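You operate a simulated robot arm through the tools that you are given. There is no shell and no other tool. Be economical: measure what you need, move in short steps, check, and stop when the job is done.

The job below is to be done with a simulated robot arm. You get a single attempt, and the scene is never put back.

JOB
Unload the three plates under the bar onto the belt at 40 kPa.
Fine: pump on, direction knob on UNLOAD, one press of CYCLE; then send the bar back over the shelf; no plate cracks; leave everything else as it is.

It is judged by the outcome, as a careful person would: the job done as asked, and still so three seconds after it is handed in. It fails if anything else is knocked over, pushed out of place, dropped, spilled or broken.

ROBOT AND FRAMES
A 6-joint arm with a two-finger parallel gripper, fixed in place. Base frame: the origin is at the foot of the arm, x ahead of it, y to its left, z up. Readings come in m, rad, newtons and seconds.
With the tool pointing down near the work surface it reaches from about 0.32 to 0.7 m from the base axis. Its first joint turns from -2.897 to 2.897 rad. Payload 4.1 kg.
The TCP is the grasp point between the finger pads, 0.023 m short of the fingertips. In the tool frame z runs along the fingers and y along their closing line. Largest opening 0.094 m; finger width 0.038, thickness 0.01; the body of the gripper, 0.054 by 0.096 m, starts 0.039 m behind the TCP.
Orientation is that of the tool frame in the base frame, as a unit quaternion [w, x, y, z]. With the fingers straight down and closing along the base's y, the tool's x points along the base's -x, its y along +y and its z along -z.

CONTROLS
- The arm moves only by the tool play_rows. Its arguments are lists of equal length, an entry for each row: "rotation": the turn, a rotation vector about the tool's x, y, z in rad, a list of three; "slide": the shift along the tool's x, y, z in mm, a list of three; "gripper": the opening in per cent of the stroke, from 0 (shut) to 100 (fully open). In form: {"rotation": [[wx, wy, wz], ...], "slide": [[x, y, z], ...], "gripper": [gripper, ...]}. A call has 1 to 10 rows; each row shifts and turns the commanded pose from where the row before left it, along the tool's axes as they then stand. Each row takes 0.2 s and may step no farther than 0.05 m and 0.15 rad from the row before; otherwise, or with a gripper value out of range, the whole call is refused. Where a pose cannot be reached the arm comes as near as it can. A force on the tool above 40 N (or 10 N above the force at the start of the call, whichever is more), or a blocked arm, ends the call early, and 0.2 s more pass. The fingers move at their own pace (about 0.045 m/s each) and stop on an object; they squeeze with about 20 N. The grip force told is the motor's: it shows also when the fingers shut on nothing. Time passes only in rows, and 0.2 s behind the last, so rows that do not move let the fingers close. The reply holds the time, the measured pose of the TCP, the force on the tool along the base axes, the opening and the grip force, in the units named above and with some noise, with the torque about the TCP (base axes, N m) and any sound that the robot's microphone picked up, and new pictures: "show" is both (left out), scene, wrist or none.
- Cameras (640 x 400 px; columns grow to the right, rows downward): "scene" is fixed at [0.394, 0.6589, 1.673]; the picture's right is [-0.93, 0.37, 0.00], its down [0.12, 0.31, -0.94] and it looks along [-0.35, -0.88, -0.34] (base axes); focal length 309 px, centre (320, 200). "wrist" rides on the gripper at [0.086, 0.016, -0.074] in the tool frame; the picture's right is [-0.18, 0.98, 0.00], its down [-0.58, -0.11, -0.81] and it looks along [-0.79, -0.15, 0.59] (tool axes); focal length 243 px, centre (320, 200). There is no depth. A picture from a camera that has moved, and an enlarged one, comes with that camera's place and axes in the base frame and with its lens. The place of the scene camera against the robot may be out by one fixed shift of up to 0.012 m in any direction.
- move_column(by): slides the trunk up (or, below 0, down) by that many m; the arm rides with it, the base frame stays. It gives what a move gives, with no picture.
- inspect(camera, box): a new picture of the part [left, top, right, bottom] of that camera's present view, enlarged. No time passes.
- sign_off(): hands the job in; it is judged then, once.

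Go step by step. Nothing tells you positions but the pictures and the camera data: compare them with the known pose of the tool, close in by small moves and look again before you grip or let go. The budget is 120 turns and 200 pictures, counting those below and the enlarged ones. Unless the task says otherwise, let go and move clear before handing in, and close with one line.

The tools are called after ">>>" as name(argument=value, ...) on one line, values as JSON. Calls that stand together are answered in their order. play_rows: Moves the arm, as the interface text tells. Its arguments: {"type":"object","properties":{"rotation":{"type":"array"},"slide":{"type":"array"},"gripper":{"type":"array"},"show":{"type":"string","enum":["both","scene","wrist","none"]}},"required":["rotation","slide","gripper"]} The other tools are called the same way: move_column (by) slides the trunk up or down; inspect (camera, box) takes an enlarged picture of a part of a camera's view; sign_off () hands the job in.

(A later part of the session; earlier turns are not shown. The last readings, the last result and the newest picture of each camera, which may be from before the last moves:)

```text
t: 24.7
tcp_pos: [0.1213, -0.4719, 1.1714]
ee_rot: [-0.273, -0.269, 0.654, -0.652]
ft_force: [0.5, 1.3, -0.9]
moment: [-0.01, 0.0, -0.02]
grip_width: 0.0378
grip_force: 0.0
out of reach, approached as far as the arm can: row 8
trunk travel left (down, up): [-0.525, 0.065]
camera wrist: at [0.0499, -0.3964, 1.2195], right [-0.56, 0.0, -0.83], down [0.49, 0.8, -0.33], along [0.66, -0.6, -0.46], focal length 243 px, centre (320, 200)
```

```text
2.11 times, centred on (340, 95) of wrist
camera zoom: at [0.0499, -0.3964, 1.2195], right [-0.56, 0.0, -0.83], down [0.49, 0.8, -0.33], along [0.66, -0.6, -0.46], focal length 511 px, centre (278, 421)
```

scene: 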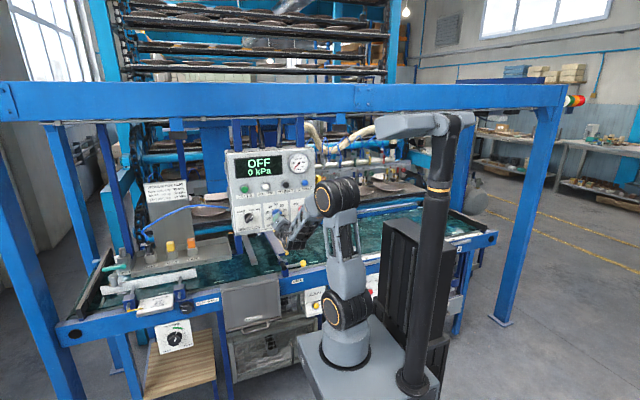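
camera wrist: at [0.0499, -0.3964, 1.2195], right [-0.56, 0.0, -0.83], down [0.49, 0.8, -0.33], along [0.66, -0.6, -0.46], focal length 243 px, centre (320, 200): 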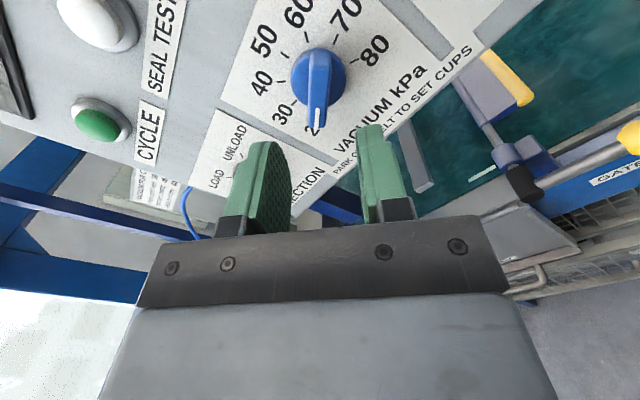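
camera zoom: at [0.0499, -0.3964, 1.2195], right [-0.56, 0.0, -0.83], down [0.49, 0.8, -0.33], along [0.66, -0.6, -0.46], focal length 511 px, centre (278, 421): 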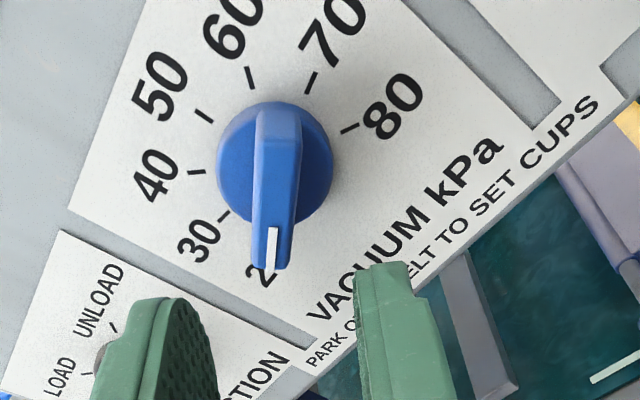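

DIRECTION is confirmed on UNLOAD. VACUUM's line is on 20, with ticks 45° apart, so 40 needs +90°. The fingers are aligned with its bar, so I'll move in and grip.

>>> play_rows(rotation=[[0, 0, 0], [0, 0, 0], [0, 0, 0], [0, 0, 0], [0, 0, 0], [0, 0, 0], [0, 0, 0]], slide=[[2.5, 0, 20], [0, 0, 20], [0, 0, 15], [0, 0, 6], [0, 0, 0], [0, 0, 0], [0, 0, 0]], gripper=[40, 40, 40, 40, 20, 4, 4], show="wrist")

```text
t: 26.3
tcp_pos: [0.1255, -0.5298, 1.1692]
ee_rot: [-0.271, -0.264, 0.662, -0.647]
ft_force: [-22.3, -8.4, -8.8]
moment: [-0.96, -1.47, -0.6]
grip_width: 0.0208
grip_force: 45.9
out of reach, approached as far as the arm can: row 1, 2
trunk travel left (down, up): [-0.525, 0.065]
stopped in row 7: the force on the tool passed its limit at 42 N (the readings are from after the stop); the commanded pose is now the measured one
camera wrist: at [0.0532, -0.4553, 1.2187], right [-0.55, 0.02, -0.83], down [0.51, 0.8, -0.32], along [0.66, -0.6, -0.46], focal length 243 px, centre (320, 200)
```

wrist: 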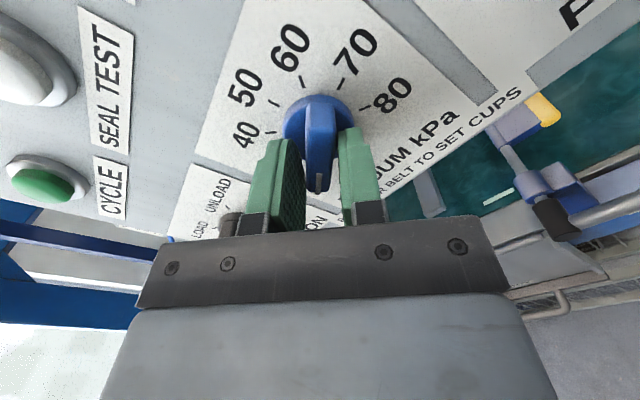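

The right finger touched first, so the knob is about 4 mm to the tool's +y. I'll open, shift and close again.

>>> play_rows(rotation=[[0, 0, 0], [0, 0, 0], [0, 0, 0], [0, 0, 0], [0, 0, 0], [0, 0, 0]], slide=[[0, 0, 0], [0, 4, 0], [0, 0, 0], [0, 0, 0], [0, 0, 0], [0, 0, 0]], gripper=[35, 35, 20, 6, 4, 4], show="wrist")

```text
t: 27.7
tcp_pos: [0.1271, -0.5279, 1.1677]
ee_rot: [-0.272, -0.268, 0.659, -0.648]
ft_force: [-0.3, 0.1, -2.0]
moment: [-0.67, -1.28, 0.28]
grip_width: 0.0199
grip_force: 45.4
trunk travel left (down, up): [-0.525, 0.065]
camera wrist: at [0.0554, -0.4538, 1.2172], right [-0.56, 0.02, -0.83], down [0.5, 0.8, -0.32], along [0.66, -0.59, -0.46], focal length 243 px, centre (320, 200)
```

wrist: 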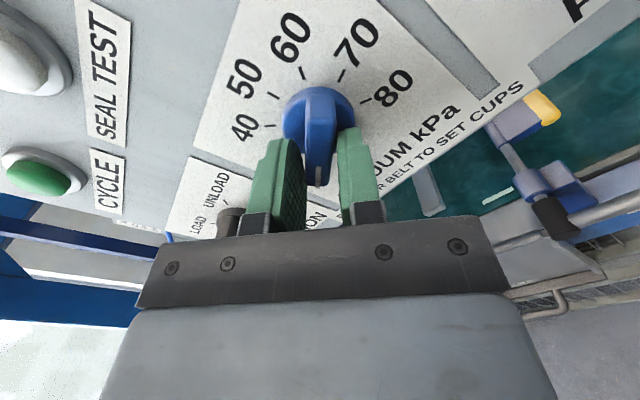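

The arm isn't quite where I commanded. I'll zoom in on the grip before turning.

>>> inspect(camera="wrist", box=[240, 60, 400, 240])

>>> inspect(camera="scene", box=[230, 180, 370, 280])

```text
2.22 times, centred on (320, 150) of wrist
camera zoom: at [0.0554, -0.4538, 1.2172], right [-0.56, 0.02, -0.83], down [0.5, 0.8, -0.32], along [0.66, -0.59, -0.46], focal length 539 px, centre (320, 311)
```

zoom: 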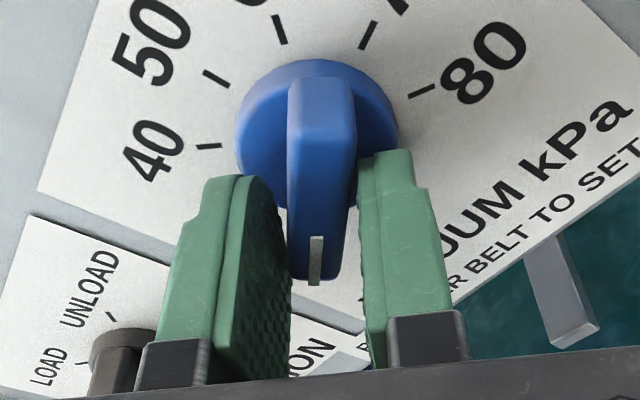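

```text
4.00 times, centred on (300, 230) of scene
camera zoom: at [0.394, 0.6589, 1.673], right [-0.93, 0.37, 0.0], down [0.12, 0.31, -0.94], along [-0.35, -0.88, -0.34], focal length 1235 px, centre (400, 80)
```

zoom: 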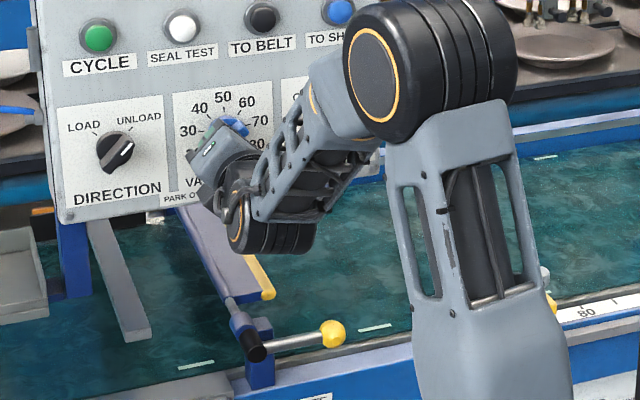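

The grip is off-centre because the arm is folded close to its reach limit here. I'll release, back off and rise, then lower the trunk to give the arm more room.

>>> play_rows(rotation=[[0, 0, 0], [0, 0, 0], [0, 0, 0], [0, 0, 0], [0, 0, 0], [0, 0, 0], [0, 0, 0], [0, 0, 0]], slide=[[0, 0, 0], [0, 0, 0], [0, 0, -25], [0, 0, -25], [33, -33, 0], [33, -33, 0], [33, -33, 0], [25, -25, 0]], gripper=[30, 45, 45, 45, 45, 45, 45, 45], show="scene")

```text
t: 29.5
tcp_pos: [0.1263, -0.4824, 1.342]
ee_rot: [-0.271, -0.268, 0.659, -0.649]
ft_force: [0.3, 0.8, 0.2]
moment: [-0.01, -0.02, 0.01]
grip_width: 0.0422
grip_force: 0.0
trunk travel left (down, up): [-0.525, 0.065]
```

scene: 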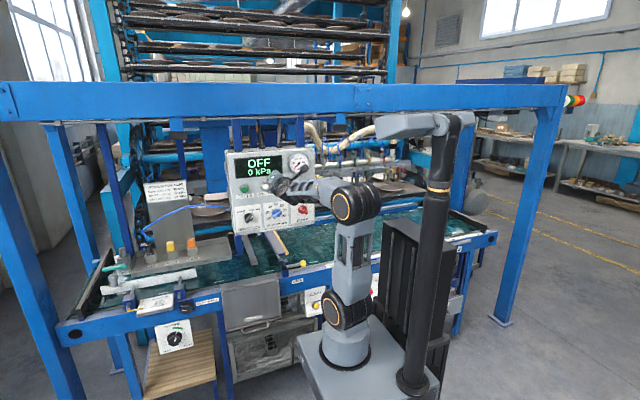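

Clear. Lowering the trunk by 0.15 m brings the TCP back to about knob height.

>>> move_column(by=-0.15)

>>> inspect(camera="wrist", box=[160, 0, 480, 240])

>>> inspect(camera="scene", box=[200, 120, 480, 400])

```text
t: 31.2
tcp_pos: [0.1263, -0.483, 1.1922]
ee_rot: [-0.271, -0.268, 0.659, -0.649]
ft_force: [-0.7, -0.2, 0.2]
moment: [0.03, 0.03, -0.02]
grip_width: 0.0424
grip_force: 0.1
trunk travel left (down, up): [-0.375, 0.215]
```

```text
1.67 times, centred on (320, 120) of wrist
camera zoom: at [0.054, -0.4077, 1.2428], right [-0.56, 0.02, -0.83], down [0.5, 0.81, -0.32], along [0.66, -0.59, -0.46], focal length 404 px, centre (320, 333)
```

zoom: 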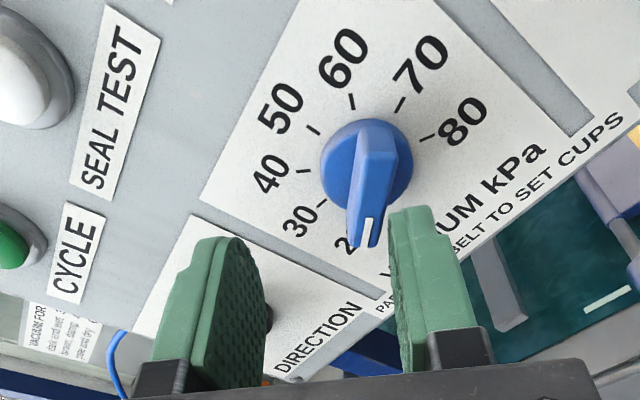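

```text
1.43 times, centred on (340, 260) of scene
camera zoom: at [0.394, 0.6589, 1.673], right [-0.93, 0.37, 0.0], down [0.12, 0.31, -0.94], along [-0.35, -0.88, -0.34], focal length 441 px, centre (291, 114)
```

zoom: 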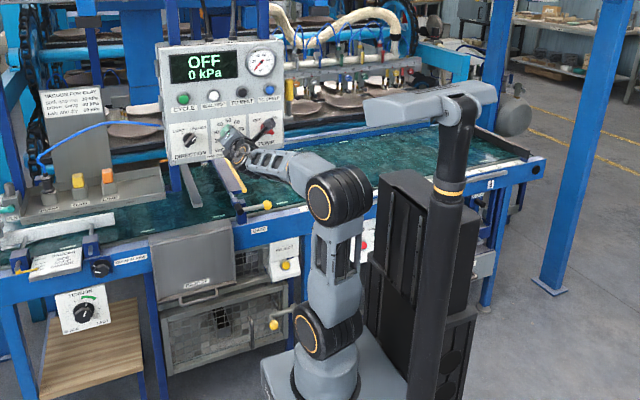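

There's more room now. From this view the VACUUM knob centre is at about (0.1185, 1.1735), so I'll shift to it first and verify.

>>> play_rows(rotation=[[0, 0, 0], [0, 0, 0]], slide=[[-7.7, 18.7, 0], [0, 0, 28]], gripper=[40, 40], show="wrist")

>>> inspect(camera="wrist", box=[240, 60, 400, 240])

```text
t: 31.9
tcp_pos: [0.1186, -0.5099, 1.1739]
ee_rot: [-0.271, -0.268, 0.658, -0.649]
ft_force: [0.7, 0.4, 0.1]
moment: [0.05, -0.01, -0.02]
grip_width: 0.0377
grip_force: 0.0
trunk travel left (down, up): [-0.375, 0.215]
camera wrist: at [0.0463, -0.4355, 1.2237], right [-0.56, 0.01, -0.83], down [0.5, 0.81, -0.32], along [0.66, -0.59, -0.46], focal length 243 px, centre (320, 200)
```

wrist: 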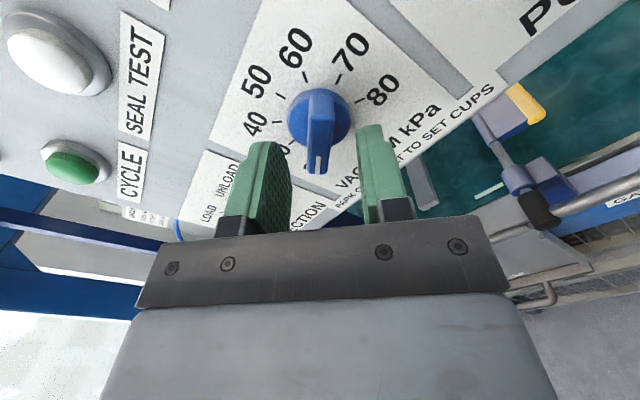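

```text
2.22 times, centred on (320, 150) of wrist
camera zoom: at [0.0463, -0.4355, 1.2237], right [-0.56, 0.01, -0.83], down [0.5, 0.81, -0.32], along [0.66, -0.59, -0.46], focal length 539 px, centre (320, 311)
```

zoom: 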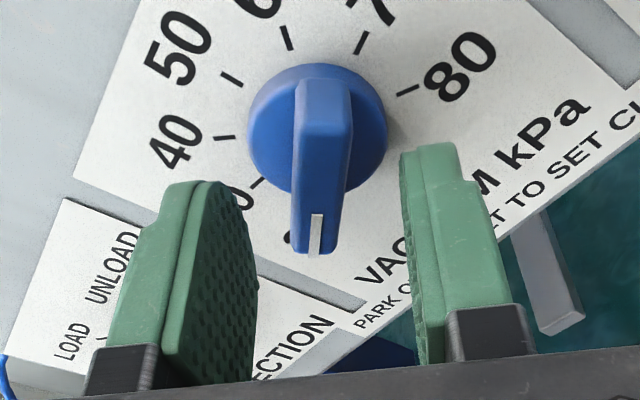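

Now it's well centred. Going in and closing.

>>> play_rows(rotation=[[0, 0, 0], [0, 0, 0], [0, 0, 0], [0, 0, 0], [0, 0, 0], [0, 0, 0]], slide=[[0, 0, 14], [0, 0, 8], [0, 0, 0], [0, 0, 0], [0, 0, 0], [0, 0, 0]], gripper=[40, 40, 20, 4, 4, 4], show="wrist")

```text
t: 33.2
tcp_pos: [0.1182, -0.5326, 1.1722]
ee_rot: [-0.27, -0.267, 0.658, -0.65]
ft_force: [4.8, -5.0, 10.0]
moment: [-0.31, -1.57, 1.0]
grip_width: 0.0216
grip_force: 45.0
trunk travel left (down, up): [-0.375, 0.215]
camera wrist: at [0.0462, -0.4571, 1.2238], right [-0.56, 0.01, -0.83], down [0.5, 0.81, -0.32], along [0.66, -0.59, -0.46], focal length 243 px, centre (320, 200)
```

wrist: 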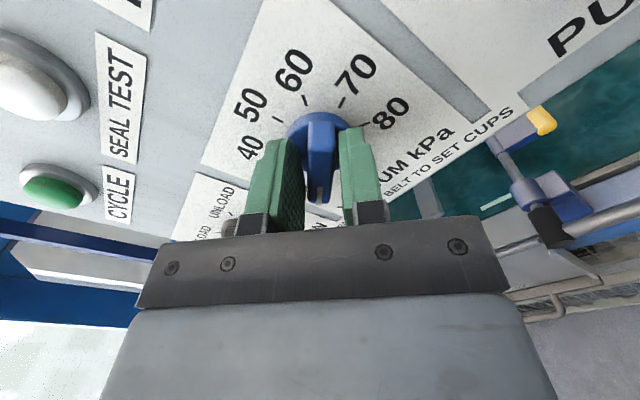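

The opening of 21.6 mm against a 13 mm bar, plus the torque, means the bar sits about 15° further clockwise. So the ticks are 40° apart, with 20 at -120°. I'll open, roll +0.26 and re-grip.

>>> play_rows(rotation=[[0, 0, 0], [0, 0, 0], [0, 0, 0.13], [0, 0, 0.13], [0, 0, 0], [0, 0, 0], [0, 0, 0], [0, 0, 0]], slide=[[0, 0, 0], [0, 0, 0], [0, 0, 0], [0, 0, 0], [0, 0, 0], [0, 0, 0], [0, 0, 0], [0, 0, 0]], gripper=[30, 40, 40, 40, 20, 4, 4, 4], show="wrist")

```text
t: 35.0
tcp_pos: [0.1189, -0.5319, 1.1727]
ee_rot: [-0.184, -0.18, 0.688, -0.678]
ft_force: [-0.8, -0.9, 0.2]
moment: [-0.67, -0.01, 0.58]
grip_width: 0.0132
grip_force: 45.3
trunk travel left (down, up): [-0.375, 0.215]
camera wrist: at [0.0359, -0.4567, 1.2035], right [-0.33, 0.01, -0.94], down [0.57, 0.8, -0.19], along [0.76, -0.6, -0.27], focal length 243 px, centre (320, 200)
```

wrist: 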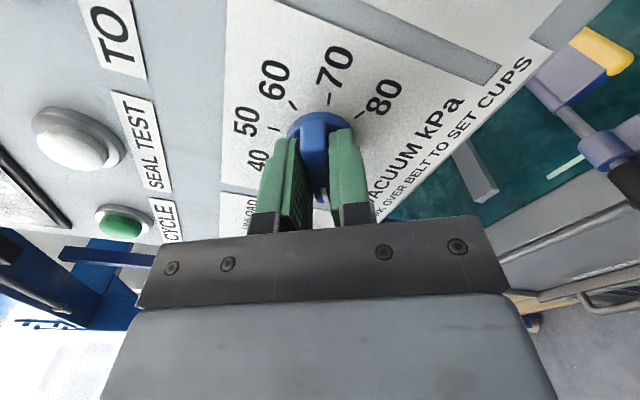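

A clean grip: 13 mm and no torque. Now turning clockwise in stages.

>>> play_rows(rotation=[[0, 0, 0.14], [0, 0, 0.14], [0, 0, 0.14], [0, 0, 0.14], [0, 0, 0.14]], slide=[[0, 0, 0], [0, 0, 0], [0, 0, 0], [0, 0, 0], [0, 0, 0]], gripper=[4, 4, 4, 4, 4])

```text
t: 36.2
tcp_pos: [0.1179, -0.5322, 1.1724]
ee_rot: [0.059, 0.067, 0.709, -0.7]
ft_force: [-2.1, 9.2, -9.9]
moment: [-0.87, 0.03, 1.09]
grip_width: 0.0128
grip_force: 44.9
trunk travel left (down, up): [-0.375, 0.215]
camera wrist: at [0.0366, -0.456, 1.1418], right [0.36, 0.01, -0.93], down [0.56, 0.8, 0.22], along [0.75, -0.6, 0.28], focal length 243 px, centre (320, 200)
```

scene: 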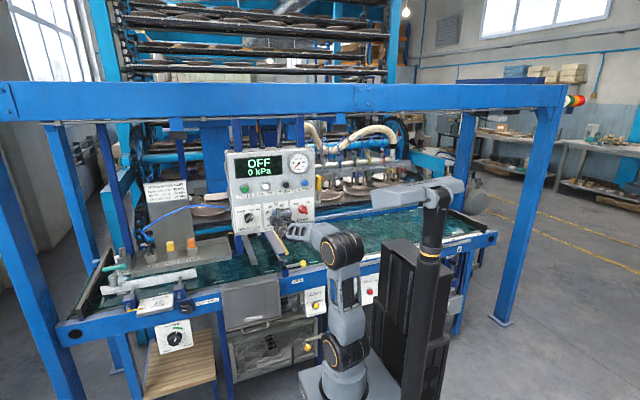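
wrist: 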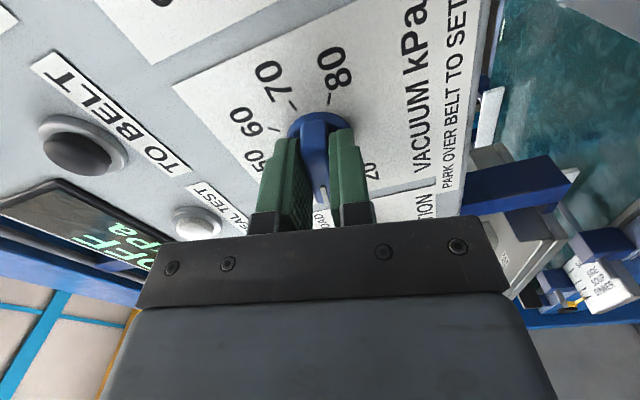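

Now at 30, exactly mid-way. Continuing to 40.

>>> play_rows(rotation=[[0, 0, 0.139], [0, 0, 0.139], [0, 0, 0.139], [0, 0, 0.139], [0, 0, 0.139]], slide=[[0, 0, 0], [0, 0, 0], [0, 0, 0], [0, 0, 0], [0, 0, 0]], gripper=[4, 4, 4, 4, 4])

```text
t: 37.5
tcp_pos: [0.119, -0.5326, 1.1711]
ee_rot: [0.295, 0.305, 0.645, -0.636]
ft_force: [-1.1, 13.3, -21.0]
moment: [-0.59, 0.01, 0.07]
grip_width: 0.013
grip_force: 44.7
trunk travel left (down, up): [-0.375, 0.215]
camera wrist: at [0.0764, -0.4556, 1.0955], right [0.87, 0.0, -0.49], down [0.3, 0.8, 0.53], along [0.39, -0.61, 0.69], focal length 243 px, centre (320, 200)
```

scene: 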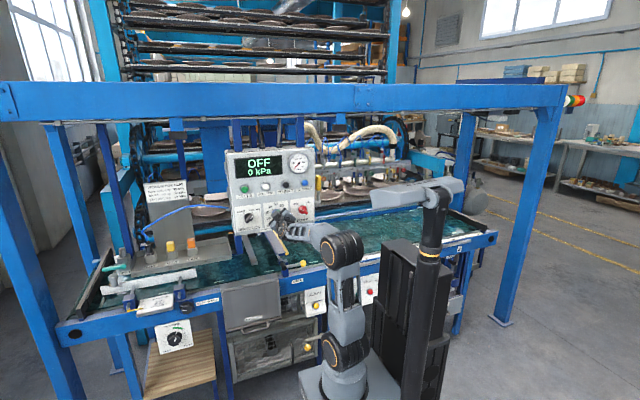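
wrist: 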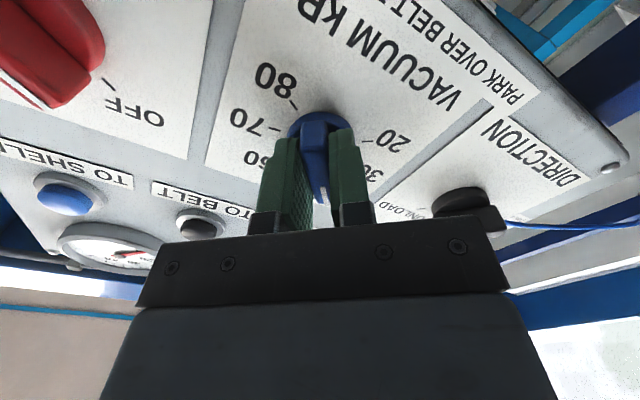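

The tool roll reads 140°, so the pointer should be on 40. I'll release, back off and check.

>>> play_rows(rotation=[[0, 0, 0], [0, 0, 0], [0, 0, 0], [0, 0, 0], [0, 0, -0.14], [0, 0, -0.14], [0, 0, -0.14], [0, 0, -0.14], [0, 0, -0.14], [0, 0, -0.14]], slide=[[0, 0, 0], [0, 0, 0], [0, 0, -30], [0, 0, -30], [0, 0, 0], [0, 0, 0], [0, 0, 0], [0, 0, 0], [0, 0, 0], [0, 0, 0]], gripper=[25, 45, 45, 45, 45, 45, 45, 45, 45, 45], show="none")

>>> play_rows(rotation=[[0, 0, -0.146], [0, 0, -0.146], [0, 0, -0.146], [0, 0, -0.146], [0, 0, -0.146], [0, 0, -0.146], [0, 0, -0.146], [0, 0, -0.146], [0, 0, -0.146], [0, 0, -0.146]], slide=[[0, 0, 0], [0, 0, 0], [0, 0, 0], [0, 0, 0], [0, 0, 0], [0, 0, 0], [0, 0, 0], [0, 0, 0], [0, 0, 0], [0, 0, 0]], gripper=[45, 45, 45, 45, 45, 45, 45, 45, 45, 45])

>>> inspect(camera="scene", box=[225, 190, 325, 240])

>>> inspect(camera="wrist", box=[200, 0, 480, 190])

```text
t: 39.6
tcp_pos: [0.1189, -0.4717, 1.1747]
ee_rot: [0.007, 0.013, 0.712, -0.702]
ft_force: [0.0, -0.2, 0.4]
moment: [-0.04, 0.0, -0.01]
grip_width: 0.0423
grip_force: 0.0
trunk travel left (down, up): [-0.375, 0.215]
```

```text
t: 41.9
tcp_pos: [0.1187, -0.4717, 1.1741]
ee_rot: [-0.464, -0.465, 0.539, -0.528]
ft_force: [-0.1, -0.5, -0.4]
moment: [0.03, -0.01, 0.02]
grip_width: 0.0422
grip_force: 0.0
trunk travel left (down, up): [-0.375, 0.215]
camera wrist: at [0.0913, -0.3979, 1.2582], right [-0.95, 0.01, -0.32], down [0.2, 0.81, -0.55], along [0.25, -0.58, -0.77], focal length 243 px, centre (320, 200)
```

scene: 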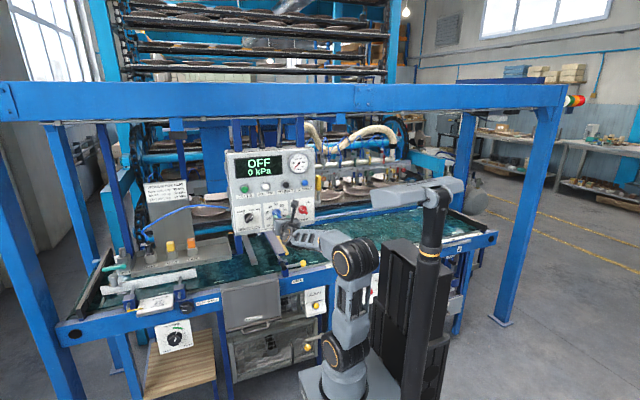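
wrist: 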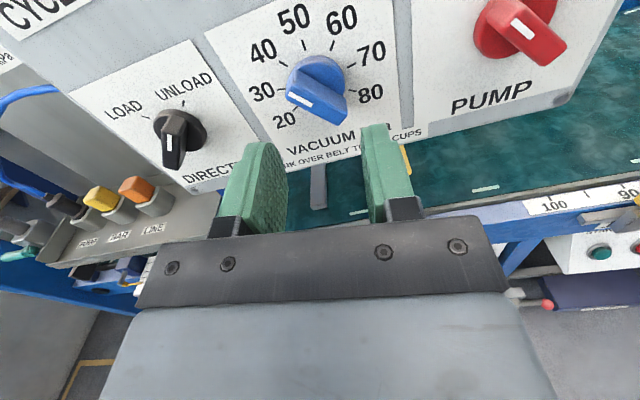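

```text
6.40 times, centred on (275, 215) of scene
camera zoom: at [0.394, 0.6589, 1.673], right [-0.93, 0.37, 0.0], down [0.12, 0.31, -0.94], along [-0.35, -0.88, -0.34], focal length 1976 px, centre (608, 104)
```

zoom: 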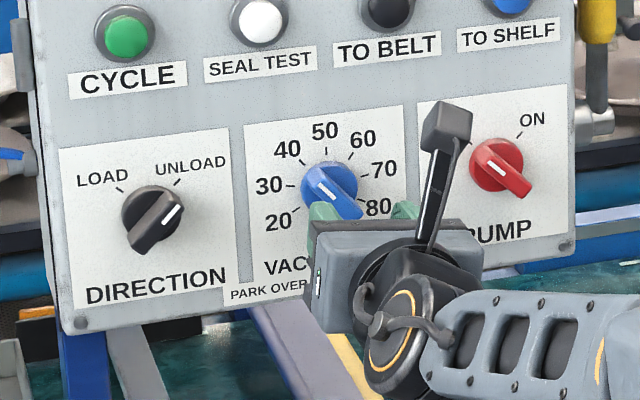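

```text
2.11 times, centred on (340, 95) of wrist
camera zoom: at [0.0913, -0.3979, 1.2582], right [-0.95, 0.01, -0.32], down [0.2, 0.81, -0.55], along [0.25, -0.58, -0.77], focal length 511 px, centre (278, 421)
```

zoom: 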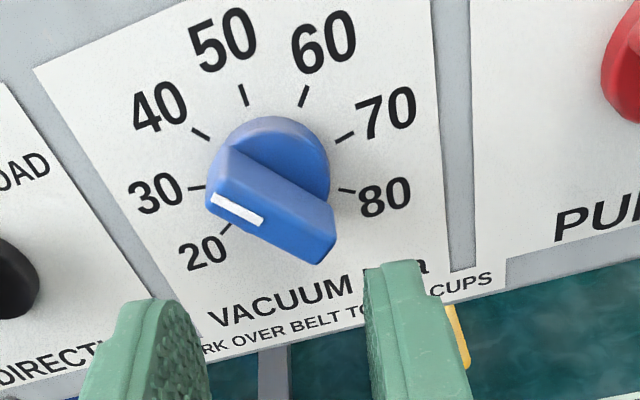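

VACUUM is on 40. Now over to PUMP (x≈0.000, z≈1.173), rolling to -45° to match OFF.

>>> play_rows(rotation=[[0, 0, 0], [0, 0, 0], [0, 0, 0], [0, 0, -0.132], [0, 0, -0.132], [0, 0, -0.132], [0, 0, -0.132], [0, 0, -0.132], [0, 0, -0.132], [0, 0, -0.132]], slide=[[5.4, 39, 0], [5.4, 39, 0], [5.4, 39, 0], [0, 0, 0], [0, 0, 0], [0, 0, 0], [0, 0, 0], [0, 0, 0], [0, 0, 0], [0, 0, 0]], gripper=[42, 42, 42, 42, 42, 42, 42, 42, 42, 42], show="wrist")

>>> inspect(camera="wrist", box=[200, 0, 480, 190])

```text
t: 44.0
tcp_pos: [0.0777, -0.4648, 1.1915]
ee_rot: [0.651, 0.655, -0.276, 0.265]
ft_force: [-0.1, 0.1, -0.6]
moment: [-0.02, 0.02, -0.04]
grip_width: 0.0395
grip_force: 0.0
out of reach, approached as far as the arm can: row 1, 2, 3, 4
trunk travel left (down, up): [-0.375, 0.215]
camera wrist: at [0.1282, -0.3928, 1.2661], right [-0.83, 0.0, 0.56], down [-0.32, 0.82, -0.48], along [-0.46, -0.58, -0.67], focal length 243 px, centre (320, 200)
```

wrist: 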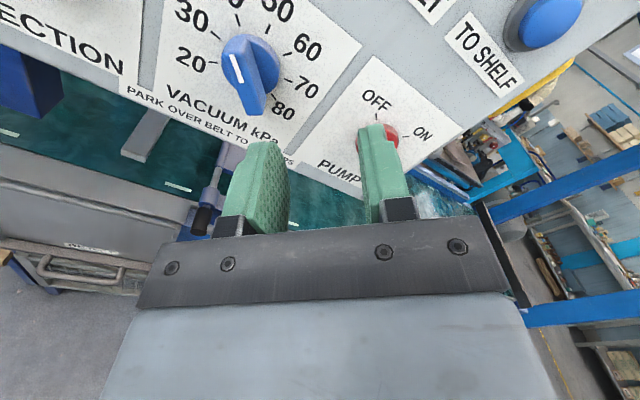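

```text
2.11 times, centred on (340, 95) of wrist
camera zoom: at [0.1282, -0.3928, 1.2661], right [-0.83, 0.0, 0.56], down [-0.32, 0.82, -0.48], along [-0.46, -0.58, -0.67], focal length 511 px, centre (278, 421)
```

zoom: 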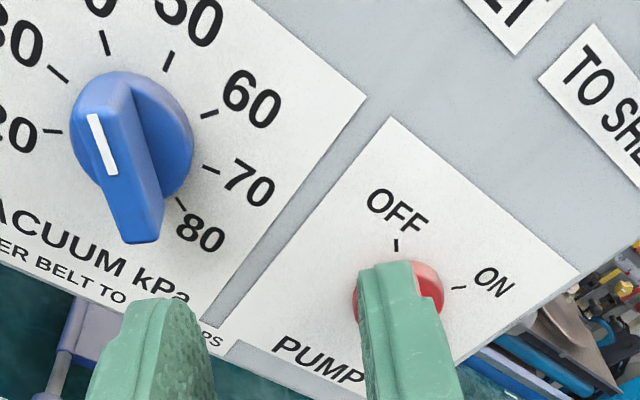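

The PUMP position is too close in for this trunk height. I'll raise the tool and lower the trunk further.

>>> play_rows(rotation=[[0, 0, 0], [0, 0, 0], [0, 0, 0], [0, 0, 0]], slide=[[32, 32, 0], [32, 32, 0], [32, 32, 0], [32, 32, 0]], gripper=[42, 42, 42, 42], show="scene")

```text
t: 45.0
tcp_pos: [0.1049, -0.4667, 1.3399]
ee_rot: [0.655, 0.65, -0.278, 0.266]
ft_force: [0.0, 0.0, -0.2]
moment: [0.01, 0.01, 0.0]
grip_width: 0.0395
grip_force: 0.1
out of reach, approached as far as the arm can: row 3, 4
trunk travel left (down, up): [-0.375, 0.215]
```

scene: 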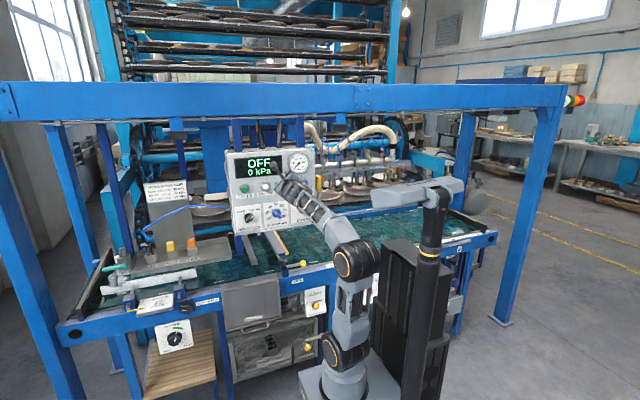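

The limit depends on the arm's fold and roll. I'll roll back to 0° here and try moving sideways toward x=0 in small steps.

>>> play_rows(rotation=[[0, 0, 0.131], [0, 0, 0.131], [0, 0, 0.131], [0, 0, 0.131], [0, 0, 0.131], [0, 0, 0.131], [0, 0, 0], [0, 0, 0], [0, 0, 0]], slide=[[0, 0, 0], [0, 0, 0], [0, 0, 0], [0, 0, 0], [0, 0, 0], [0, 0, 0], [0, 20, 0], [0, 20, 0], [0, 20, 0]], gripper=[42, 42, 42, 42, 42, 42, 42, 42, 42], show="scene")

```text
t: 47.0
tcp_pos: [0.0498, -0.4665, 1.3454]
ee_rot: [0.517, 0.479, -0.507, 0.496]
ft_force: [0.4, 0.3, 0.0]
moment: [-0.02, -0.03, -0.02]
grip_width: 0.0396
grip_force: 0.1
out of reach, approached as far as the arm can: row 9
trunk travel left (down, up): [-0.375, 0.215]
```

scene: 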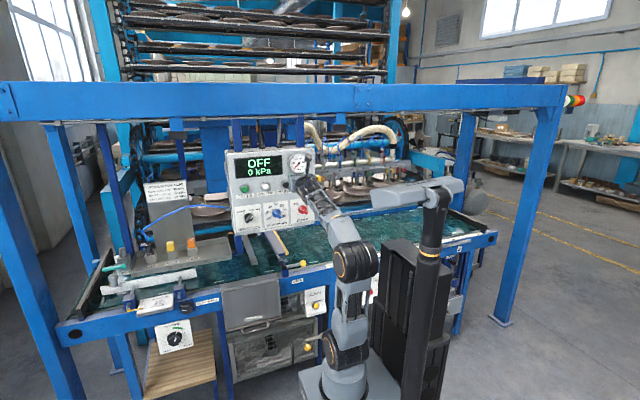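

It's still creeping toward a limit. Earlier the arm crossed x=0 freely at a relative height matching trunk -0.25, so I'll move the tool down 70 mm, drop the trunk 0.10 m and try again.

>>> play_rows(rotation=[[0, 0, 0], [0, 0, 0], [0, 0, 0]], slide=[[-24, -5, -10], [-24, -5, -10], [-24, -5, -10]], gripper=[42, 42, 42], show="none")

>>> move_column(by=-0.1)

>>> play_rows(rotation=[[0, 0, 0], [0, 0, 0], [0, 0, 0]], slide=[[0, 25, 0], [0, 25, 0], [0, 15, 0]], gripper=[42, 42, 42])

```text
t: 47.9
tcp_pos: [0.0611, -0.4436, 1.2823]
ee_rot: [-0.497, -0.498, 0.512, -0.493]
ft_force: [-0.1, -0.4, 0.6]
moment: [-0.02, 0.01, 0.0]
grip_width: 0.0398
grip_force: 0.0
out of reach, approached as far as the arm can: row 1, 3
trunk travel left (down, up): [-0.375, 0.215]
```

```text
t: 49.2
tcp_pos: [0.0613, -0.4436, 1.1817]
ee_rot: [-0.498, -0.5, 0.51, -0.493]
ft_force: [0.1, 0.1, -0.6]
moment: [-0.02, -0.03, -0.02]
grip_width: 0.0393
grip_force: 0.2
trunk travel left (down, up): [-0.275, 0.315]
```

```text
t: 50.0
tcp_pos: [0.0044, -0.4429, 1.1823]
ee_rot: [-0.499, -0.499, 0.51, -0.492]
ft_force: [-0.3, -0.1, 0.4]
moment: [-0.02, 0.01, 0.04]
grip_width: 0.0397
grip_force: 0.0
out of reach, approached as far as the arm can: row 1
trunk travel left (down, up): [-0.275, 0.315]
camera wrist: at [-0.0109, -0.3695, 1.2704], right [-0.98, 0.02, -0.19], down [0.13, 0.81, -0.57], along [0.14, -0.58, -0.8], focal length 243 px, centre (320, 200)
```

scene: 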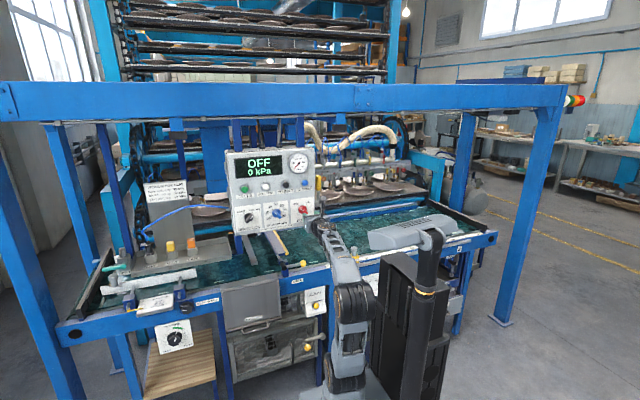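
wrist: 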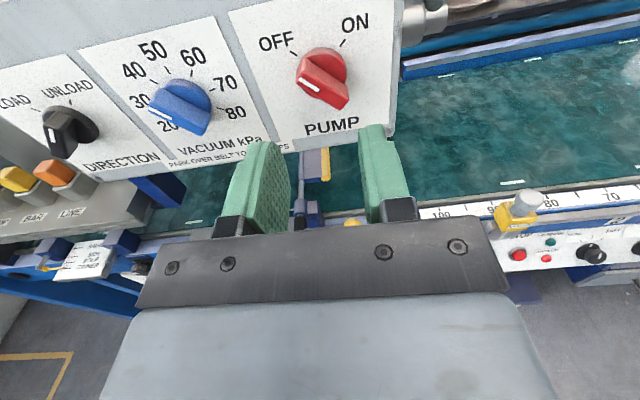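

Now in front of PUMP. Rolling to -45° and lining up.

>>> play_rows(rotation=[[0, 0, -0.131], [0, 0, -0.131], [0, 0, -0.131], [0, 0, -0.131], [0, 0, -0.131], [0, 0, -0.131]], slide=[[-9, 4, 20], [0, 0, 15], [0, 0, 10], [0, 0, 0], [0, 0, 0], [0, 0, 0]], gripper=[42, 42, 42, 42, 42, 42], show="wrist")

>>> inspect(camera="wrist", box=[240, 30, 400, 210])

```text
t: 51.4
tcp_pos: [0.0004, -0.4884, 1.1726]
ee_rot: [0.649, 0.657, -0.279, 0.263]
ft_force: [0.6, -0.2, 0.0]
moment: [0.03, 0.02, -0.01]
grip_width: 0.0393
grip_force: 0.0
trunk travel left (down, up): [-0.275, 0.315]
camera wrist: at [0.0507, -0.4157, 1.2474], right [-0.83, 0.0, 0.56], down [-0.32, 0.82, -0.47], along [-0.46, -0.57, -0.68], focal length 243 px, centre (320, 200)
```

wrist: 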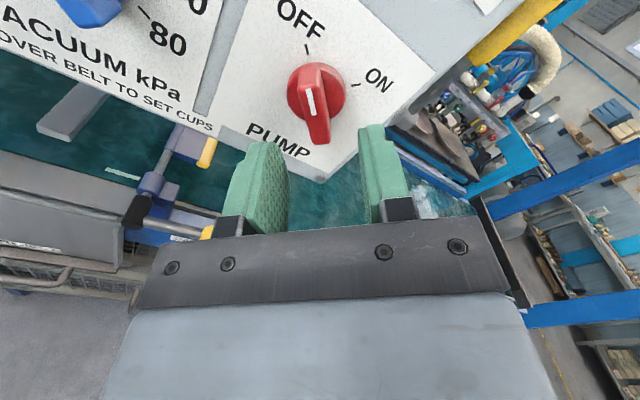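

```text
2.22 times, centred on (320, 120) of wrist
camera zoom: at [0.0507, -0.4157, 1.2474], right [-0.83, 0.0, 0.56], down [-0.32, 0.82, -0.47], along [-0.46, -0.57, -0.68], focal length 539 px, centre (320, 378)
```

zoom: 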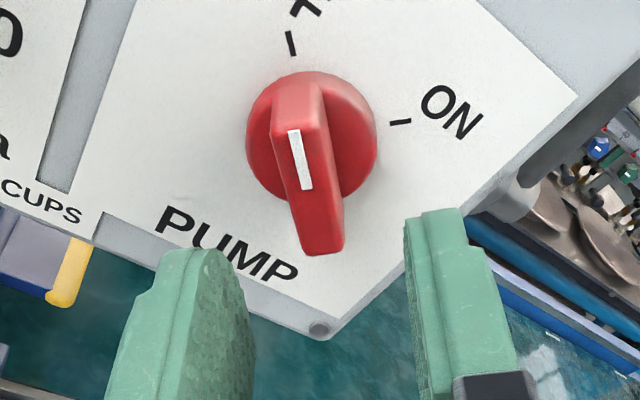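

Aligned like the DIRECTION knob was. Going in, closing and turning.

>>> play_rows(rotation=[[0, 0, 0], [0, 0, 0], [0, 0, 0], [0, 0, 0], [0, 0, 0], [0, 0, 0], [0, 0, 0]], slide=[[0, -1, 20], [0, 0, 15], [0, 0, 9], [0, 0, 0], [0, 0, 0], [0, 0, 0], [0, 0, 0]], gripper=[40, 40, 40, 20, 6, 4, 4], show="wrist")

```text
t: 53.0
tcp_pos: [0.001, -0.5322, 1.1709]
ee_rot: [0.649, 0.657, -0.28, 0.264]
ft_force: [3.9, 9.4, -7.7]
moment: [-0.47, 0.02, 0.08]
grip_width: 0.0127
grip_force: 44.9
trunk travel left (down, up): [-0.275, 0.315]
camera wrist: at [0.051, -0.4596, 1.2449], right [-0.83, 0.0, 0.56], down [-0.32, 0.82, -0.47], along [-0.46, -0.57, -0.68], focal length 243 px, centre (320, 200)
```

wrist: 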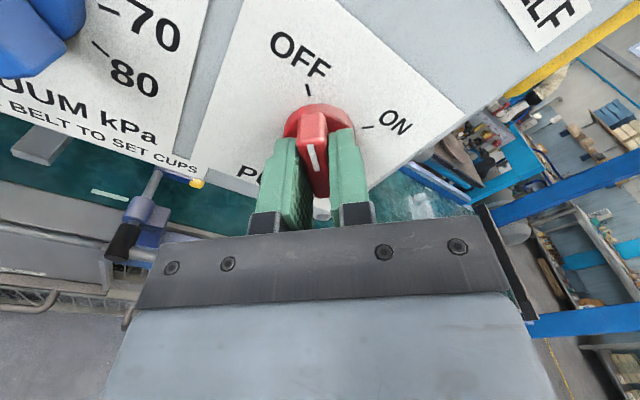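

Good grip with little load. Turning the pump clockwise to ON.

>>> play_rows(rotation=[[0, 0, 0.143], [0, 0, 0.143], [0, 0, 0.143], [0, 0, 0.143], [0, 0, 0.143], [0, 0, 0.143], [0, 0, 0.143], [0, 0, 0.143], [0, 0, 0.143], [0, 0, 0.143]], slide=[[0, 0, 0], [0, 0, 0], [0, 0, 0], [0, 0, 0], [0, 0, 0], [0, 0, 0], [0, 0, 0], [0, 0, 0], [0, 0, 0], [0, 0, 0]], gripper=[4, 4, 4, 4, 4, 4, 4, 4, 4, 4])

```text
t: 55.2
tcp_pos: [0.0032, -0.5324, 1.1699]
ee_rot: [-0.316, -0.313, 0.642, -0.624]
ft_force: [17.8, 4.3, -18.8]
moment: [0.57, -0.05, 1.66]
grip_width: 0.0133
grip_force: 45.2
trunk travel left (down, up): [-0.275, 0.315]
camera wrist: at [-0.0607, -0.4577, 1.2315], right [-0.67, 0.02, -0.74], down [0.45, 0.81, -0.38], along [0.59, -0.59, -0.55], focal length 243 px, centre (320, 200)
```

scene: 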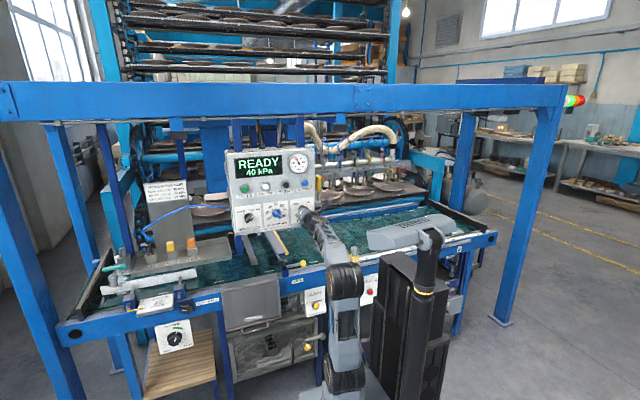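
wrist: 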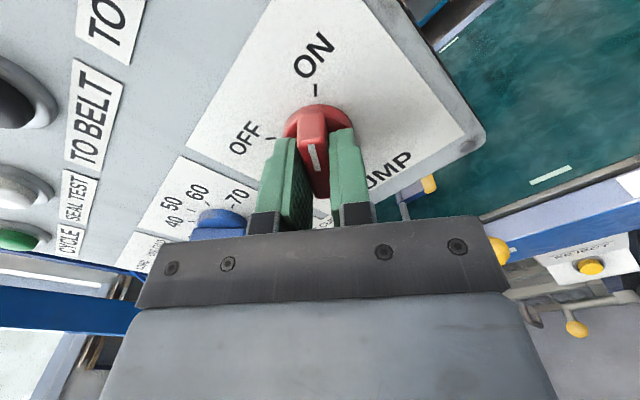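

The display reads READY 40 kPa. I'll finish the last few degrees to ON, then release and back away.

>>> play_rows(rotation=[[0, 0, 0.13], [0, 0, 0], [0, 0, 0], [0, 0, 0], [0, 0, 0], [0, 0, 0]], slide=[[0, 0, 0], [0, 0, 0], [0, 0, 0], [0, 0, 0], [0, 0, -25], [0, 0, -25]], gripper=[4, 4, 25, 42, 42, 42])

>>> inspect(camera="scene", box=[220, 140, 330, 240])

>>> inspect(camera="scene", box=[310, 120, 440, 220])

```text
t: 56.6
tcp_pos: [0.0002, -0.4798, 1.1725]
ee_rot: [-0.276, -0.27, 0.661, -0.644]
ft_force: [0.0, -0.2, -0.3]
moment: [0.0, 0.03, -0.01]
grip_width: 0.0394
grip_force: 0.0
trunk travel left (down, up): [-0.275, 0.315]
camera wrist: at [-0.0706, -0.4053, 1.2244], right [-0.57, 0.02, -0.82], down [0.5, 0.8, -0.32], along [0.65, -0.59, -0.47], focal length 243 px, centre (320, 200)
```

scene: 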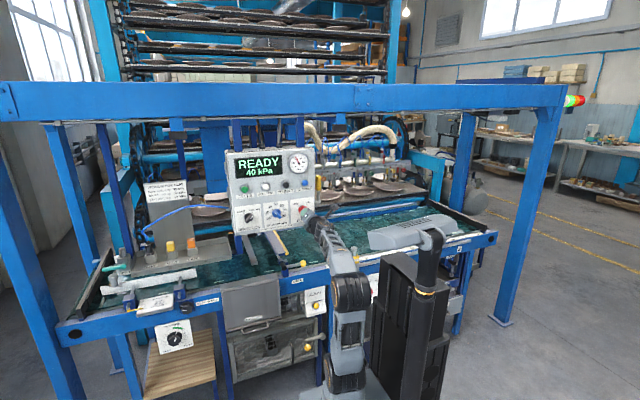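
wrist: 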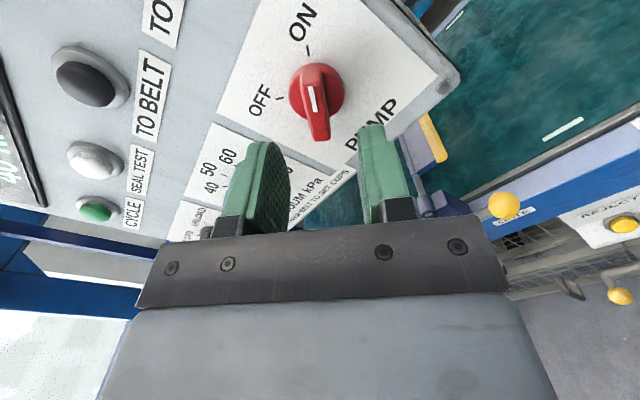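

```text
4.00 times, centred on (275, 190) of scene
camera zoom: at [0.394, 0.6589, 1.673], right [-0.93, 0.37, 0.0], down [0.12, 0.31, -0.94], along [-0.35, -0.88, -0.34], focal length 1235 px, centre (500, 240)
```

zoom: 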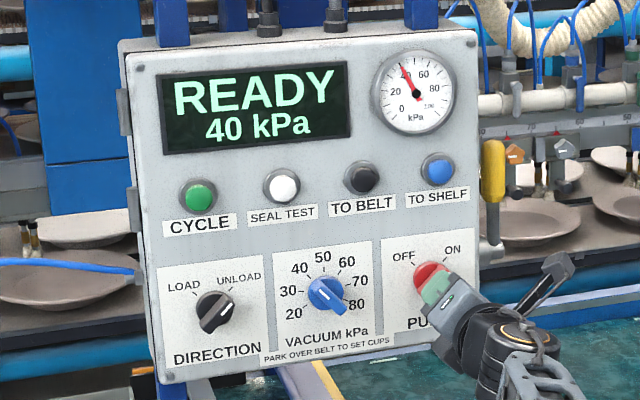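

```text
4.00 times, centred on (375, 170) of scene
camera zoom: at [0.394, 0.6589, 1.673], right [-0.93, 0.37, 0.0], down [0.12, 0.31, -0.94], along [-0.35, -0.88, -0.34], focal length 1235 px, centre (100, 320)
```

zoom: 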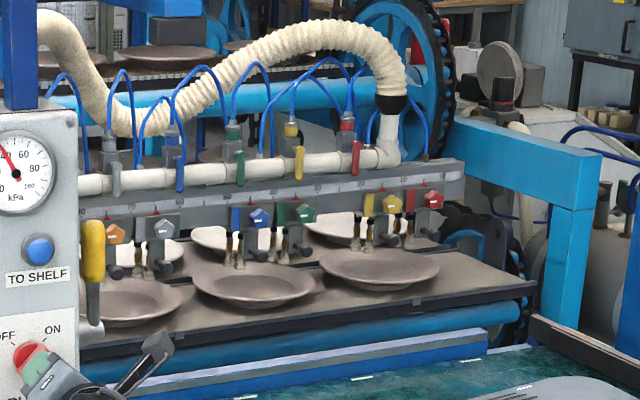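

PUMP is ON, DIRECTION is UNLOAD and VACUUM is 40, with READY 40 kPa and the gauge at 40. Next is CYCLE: I'll roll level, slide to x≈0.245, shut the fingers and raise with the trunk.

>>> play_rows(rotation=[[0, 0, -0.13], [0, 0, -0.13], [0, 0, -0.13], [0, 0, -0.13], [0, 0, -0.13], [0, 0, -0.12]], slide=[[0, 0, 0], [0, 0, 0], [0, 0, 0], [0, 0, 0], [0, 0, 0], [0, 0, 0]], gripper=[0, 0, 0, 0, 0, 0], show="none")

>>> play_rows(rotation=[[0, 0, 0], [0, 0, 0], [0, 0, 0], [0, 0, 0], [0, 0, 0], [0, 0, 0], [0, 0, 0]], slide=[[0, -35, 0], [0, -35, 0], [0, -35, 0], [0, -35, 0], [0, -35, 0], [0, -35, 0], [0, -35, 0]], gripper=[0, 0, 0, 0, 0, 0, 0], show="scene")

```text
t: 58.0
tcp_pos: [0.0004, -0.4813, 1.1716]
ee_rot: [-0.499, -0.498, 0.51, -0.492]
ft_force: [-0.7, -0.7, -1.0]
moment: [0.0, -0.01, 0.01]
grip_width: 0.0
grip_force: 20.0
trunk travel left (down, up): [-0.275, 0.315]
```

```text
t: 59.6
tcp_pos: [0.2265, -0.4852, 1.1746]
ee_rot: [-0.497, -0.499, 0.511, -0.493]
ft_force: [0.1, 0.5, 0.5]
moment: [0.02, -0.05, -0.01]
grip_width: 0.0
grip_force: 19.7
out of reach, approached as far as the arm can: row 2, 3, 4
trunk travel left (down, up): [-0.275, 0.315]
```

scene: 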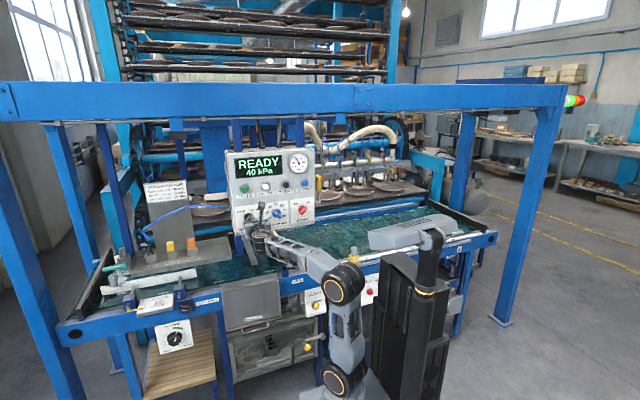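

Now I raise the trunk so the fingertips are at button height.

>>> move_column(by=0.125)

>>> play_rows(rotation=[[0, 0, 0]], slide=[[0, -18.5, 0]], gripper=[0])

>>> inspect(camera="wrist", box=[220, 40, 420, 240])

```text
t: 61.1
tcp_pos: [0.227, -0.4852, 1.3016]
ee_rot: [-0.497, -0.499, 0.511, -0.493]
ft_force: [-0.1, 0.4, 0.1]
moment: [0.02, 0.0, 0.02]
grip_width: 0.0
grip_force: 20.2
trunk travel left (down, up): [-0.4, 0.19]
```

```text
t: 61.5
tcp_pos: [0.2453, -0.484, 1.3005]
ee_rot: [-0.498, -0.498, 0.511, -0.493]
ft_force: [-0.9, 0.6, 1.2]
moment: [0.01, -0.01, -0.01]
grip_width: 0.0
grip_force: 20.1
trunk travel left (down, up): [-0.4, 0.19]
camera wrist: at [0.2302, -0.4107, 1.3888], right [-0.98, 0.02, -0.19], down [0.13, 0.81, -0.57], along [0.14, -0.58, -0.8], focal length 243 px, centre (320, 200)
```

scene: 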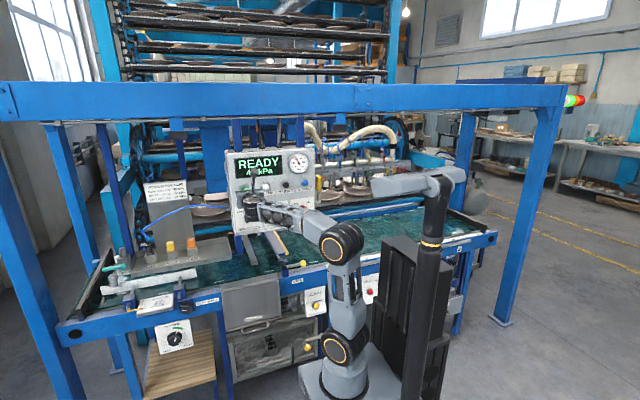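
wrist: 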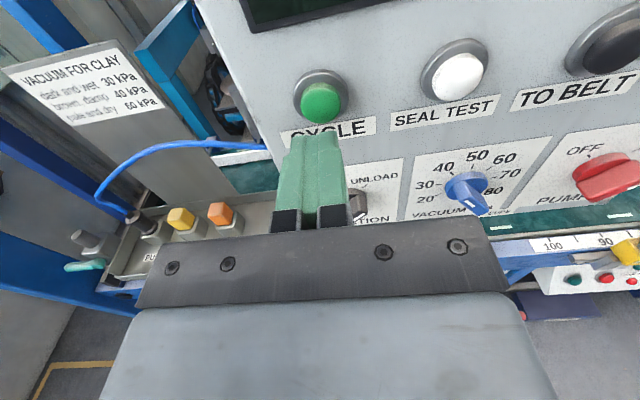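

```text
2.00 times, centred on (320, 140) of wrist
camera zoom: at [0.2302, -0.4107, 1.3888], right [-0.98, 0.02, -0.19], down [0.13, 0.81, -0.57], along [0.14, -0.58, -0.8], focal length 485 px, centre (320, 320)
```

zoom: 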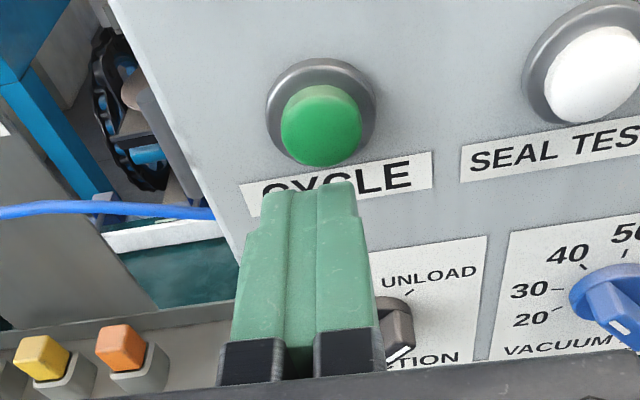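

The fingertips are in line with CYCLE. I'll approach, press with small steps and withdraw in one call.

>>> play_rows(rotation=[[0, 0, 0], [0, 0, 0], [0, 0, 0], [0, 0, 0], [0, 0, 0], [0, 0, 0]], slide=[[0, 0, 20], [0, 0, 18], [0, 0, 4], [0, 0, 3], [0, 0, 3], [0, 0, 3]], gripper=[0, 0, 0, 0, 0, 0])

```text
t: 62.9
tcp_pos: [0.2454, -0.5343, 1.3001]
ee_rot: [-0.498, -0.498, 0.511, -0.494]
ft_force: [-1.8, 12.8, -6.3]
moment: [0.17, 0.01, -0.03]
grip_width: 0.0
grip_force: 20.5
trunk travel left (down, up): [-0.4, 0.19]
heard: click
camera wrist: at [0.2295, -0.4612, 1.3875], right [-0.98, 0.02, -0.19], down [0.13, 0.81, -0.57], along [0.15, -0.58, -0.8], focal length 243 px, centre (320, 200)
```

scene: 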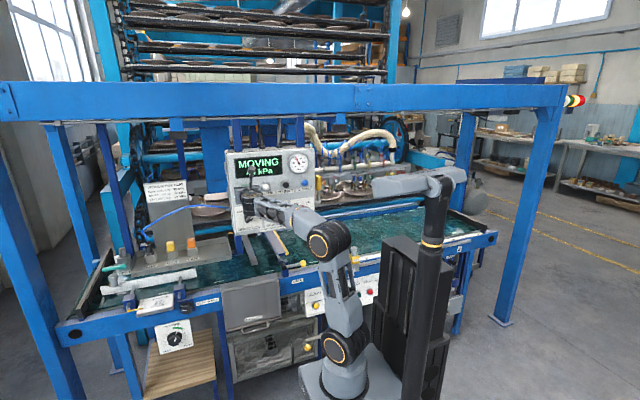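
wrist: 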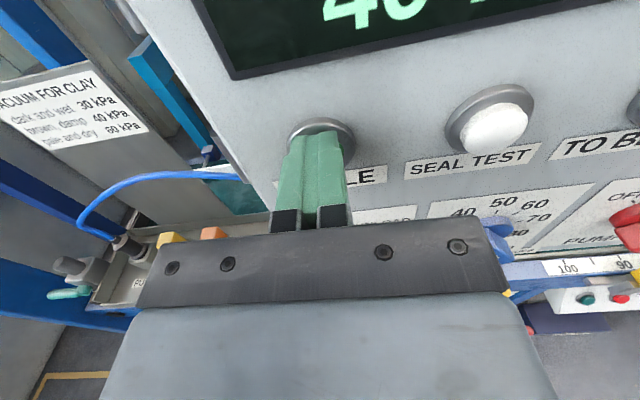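

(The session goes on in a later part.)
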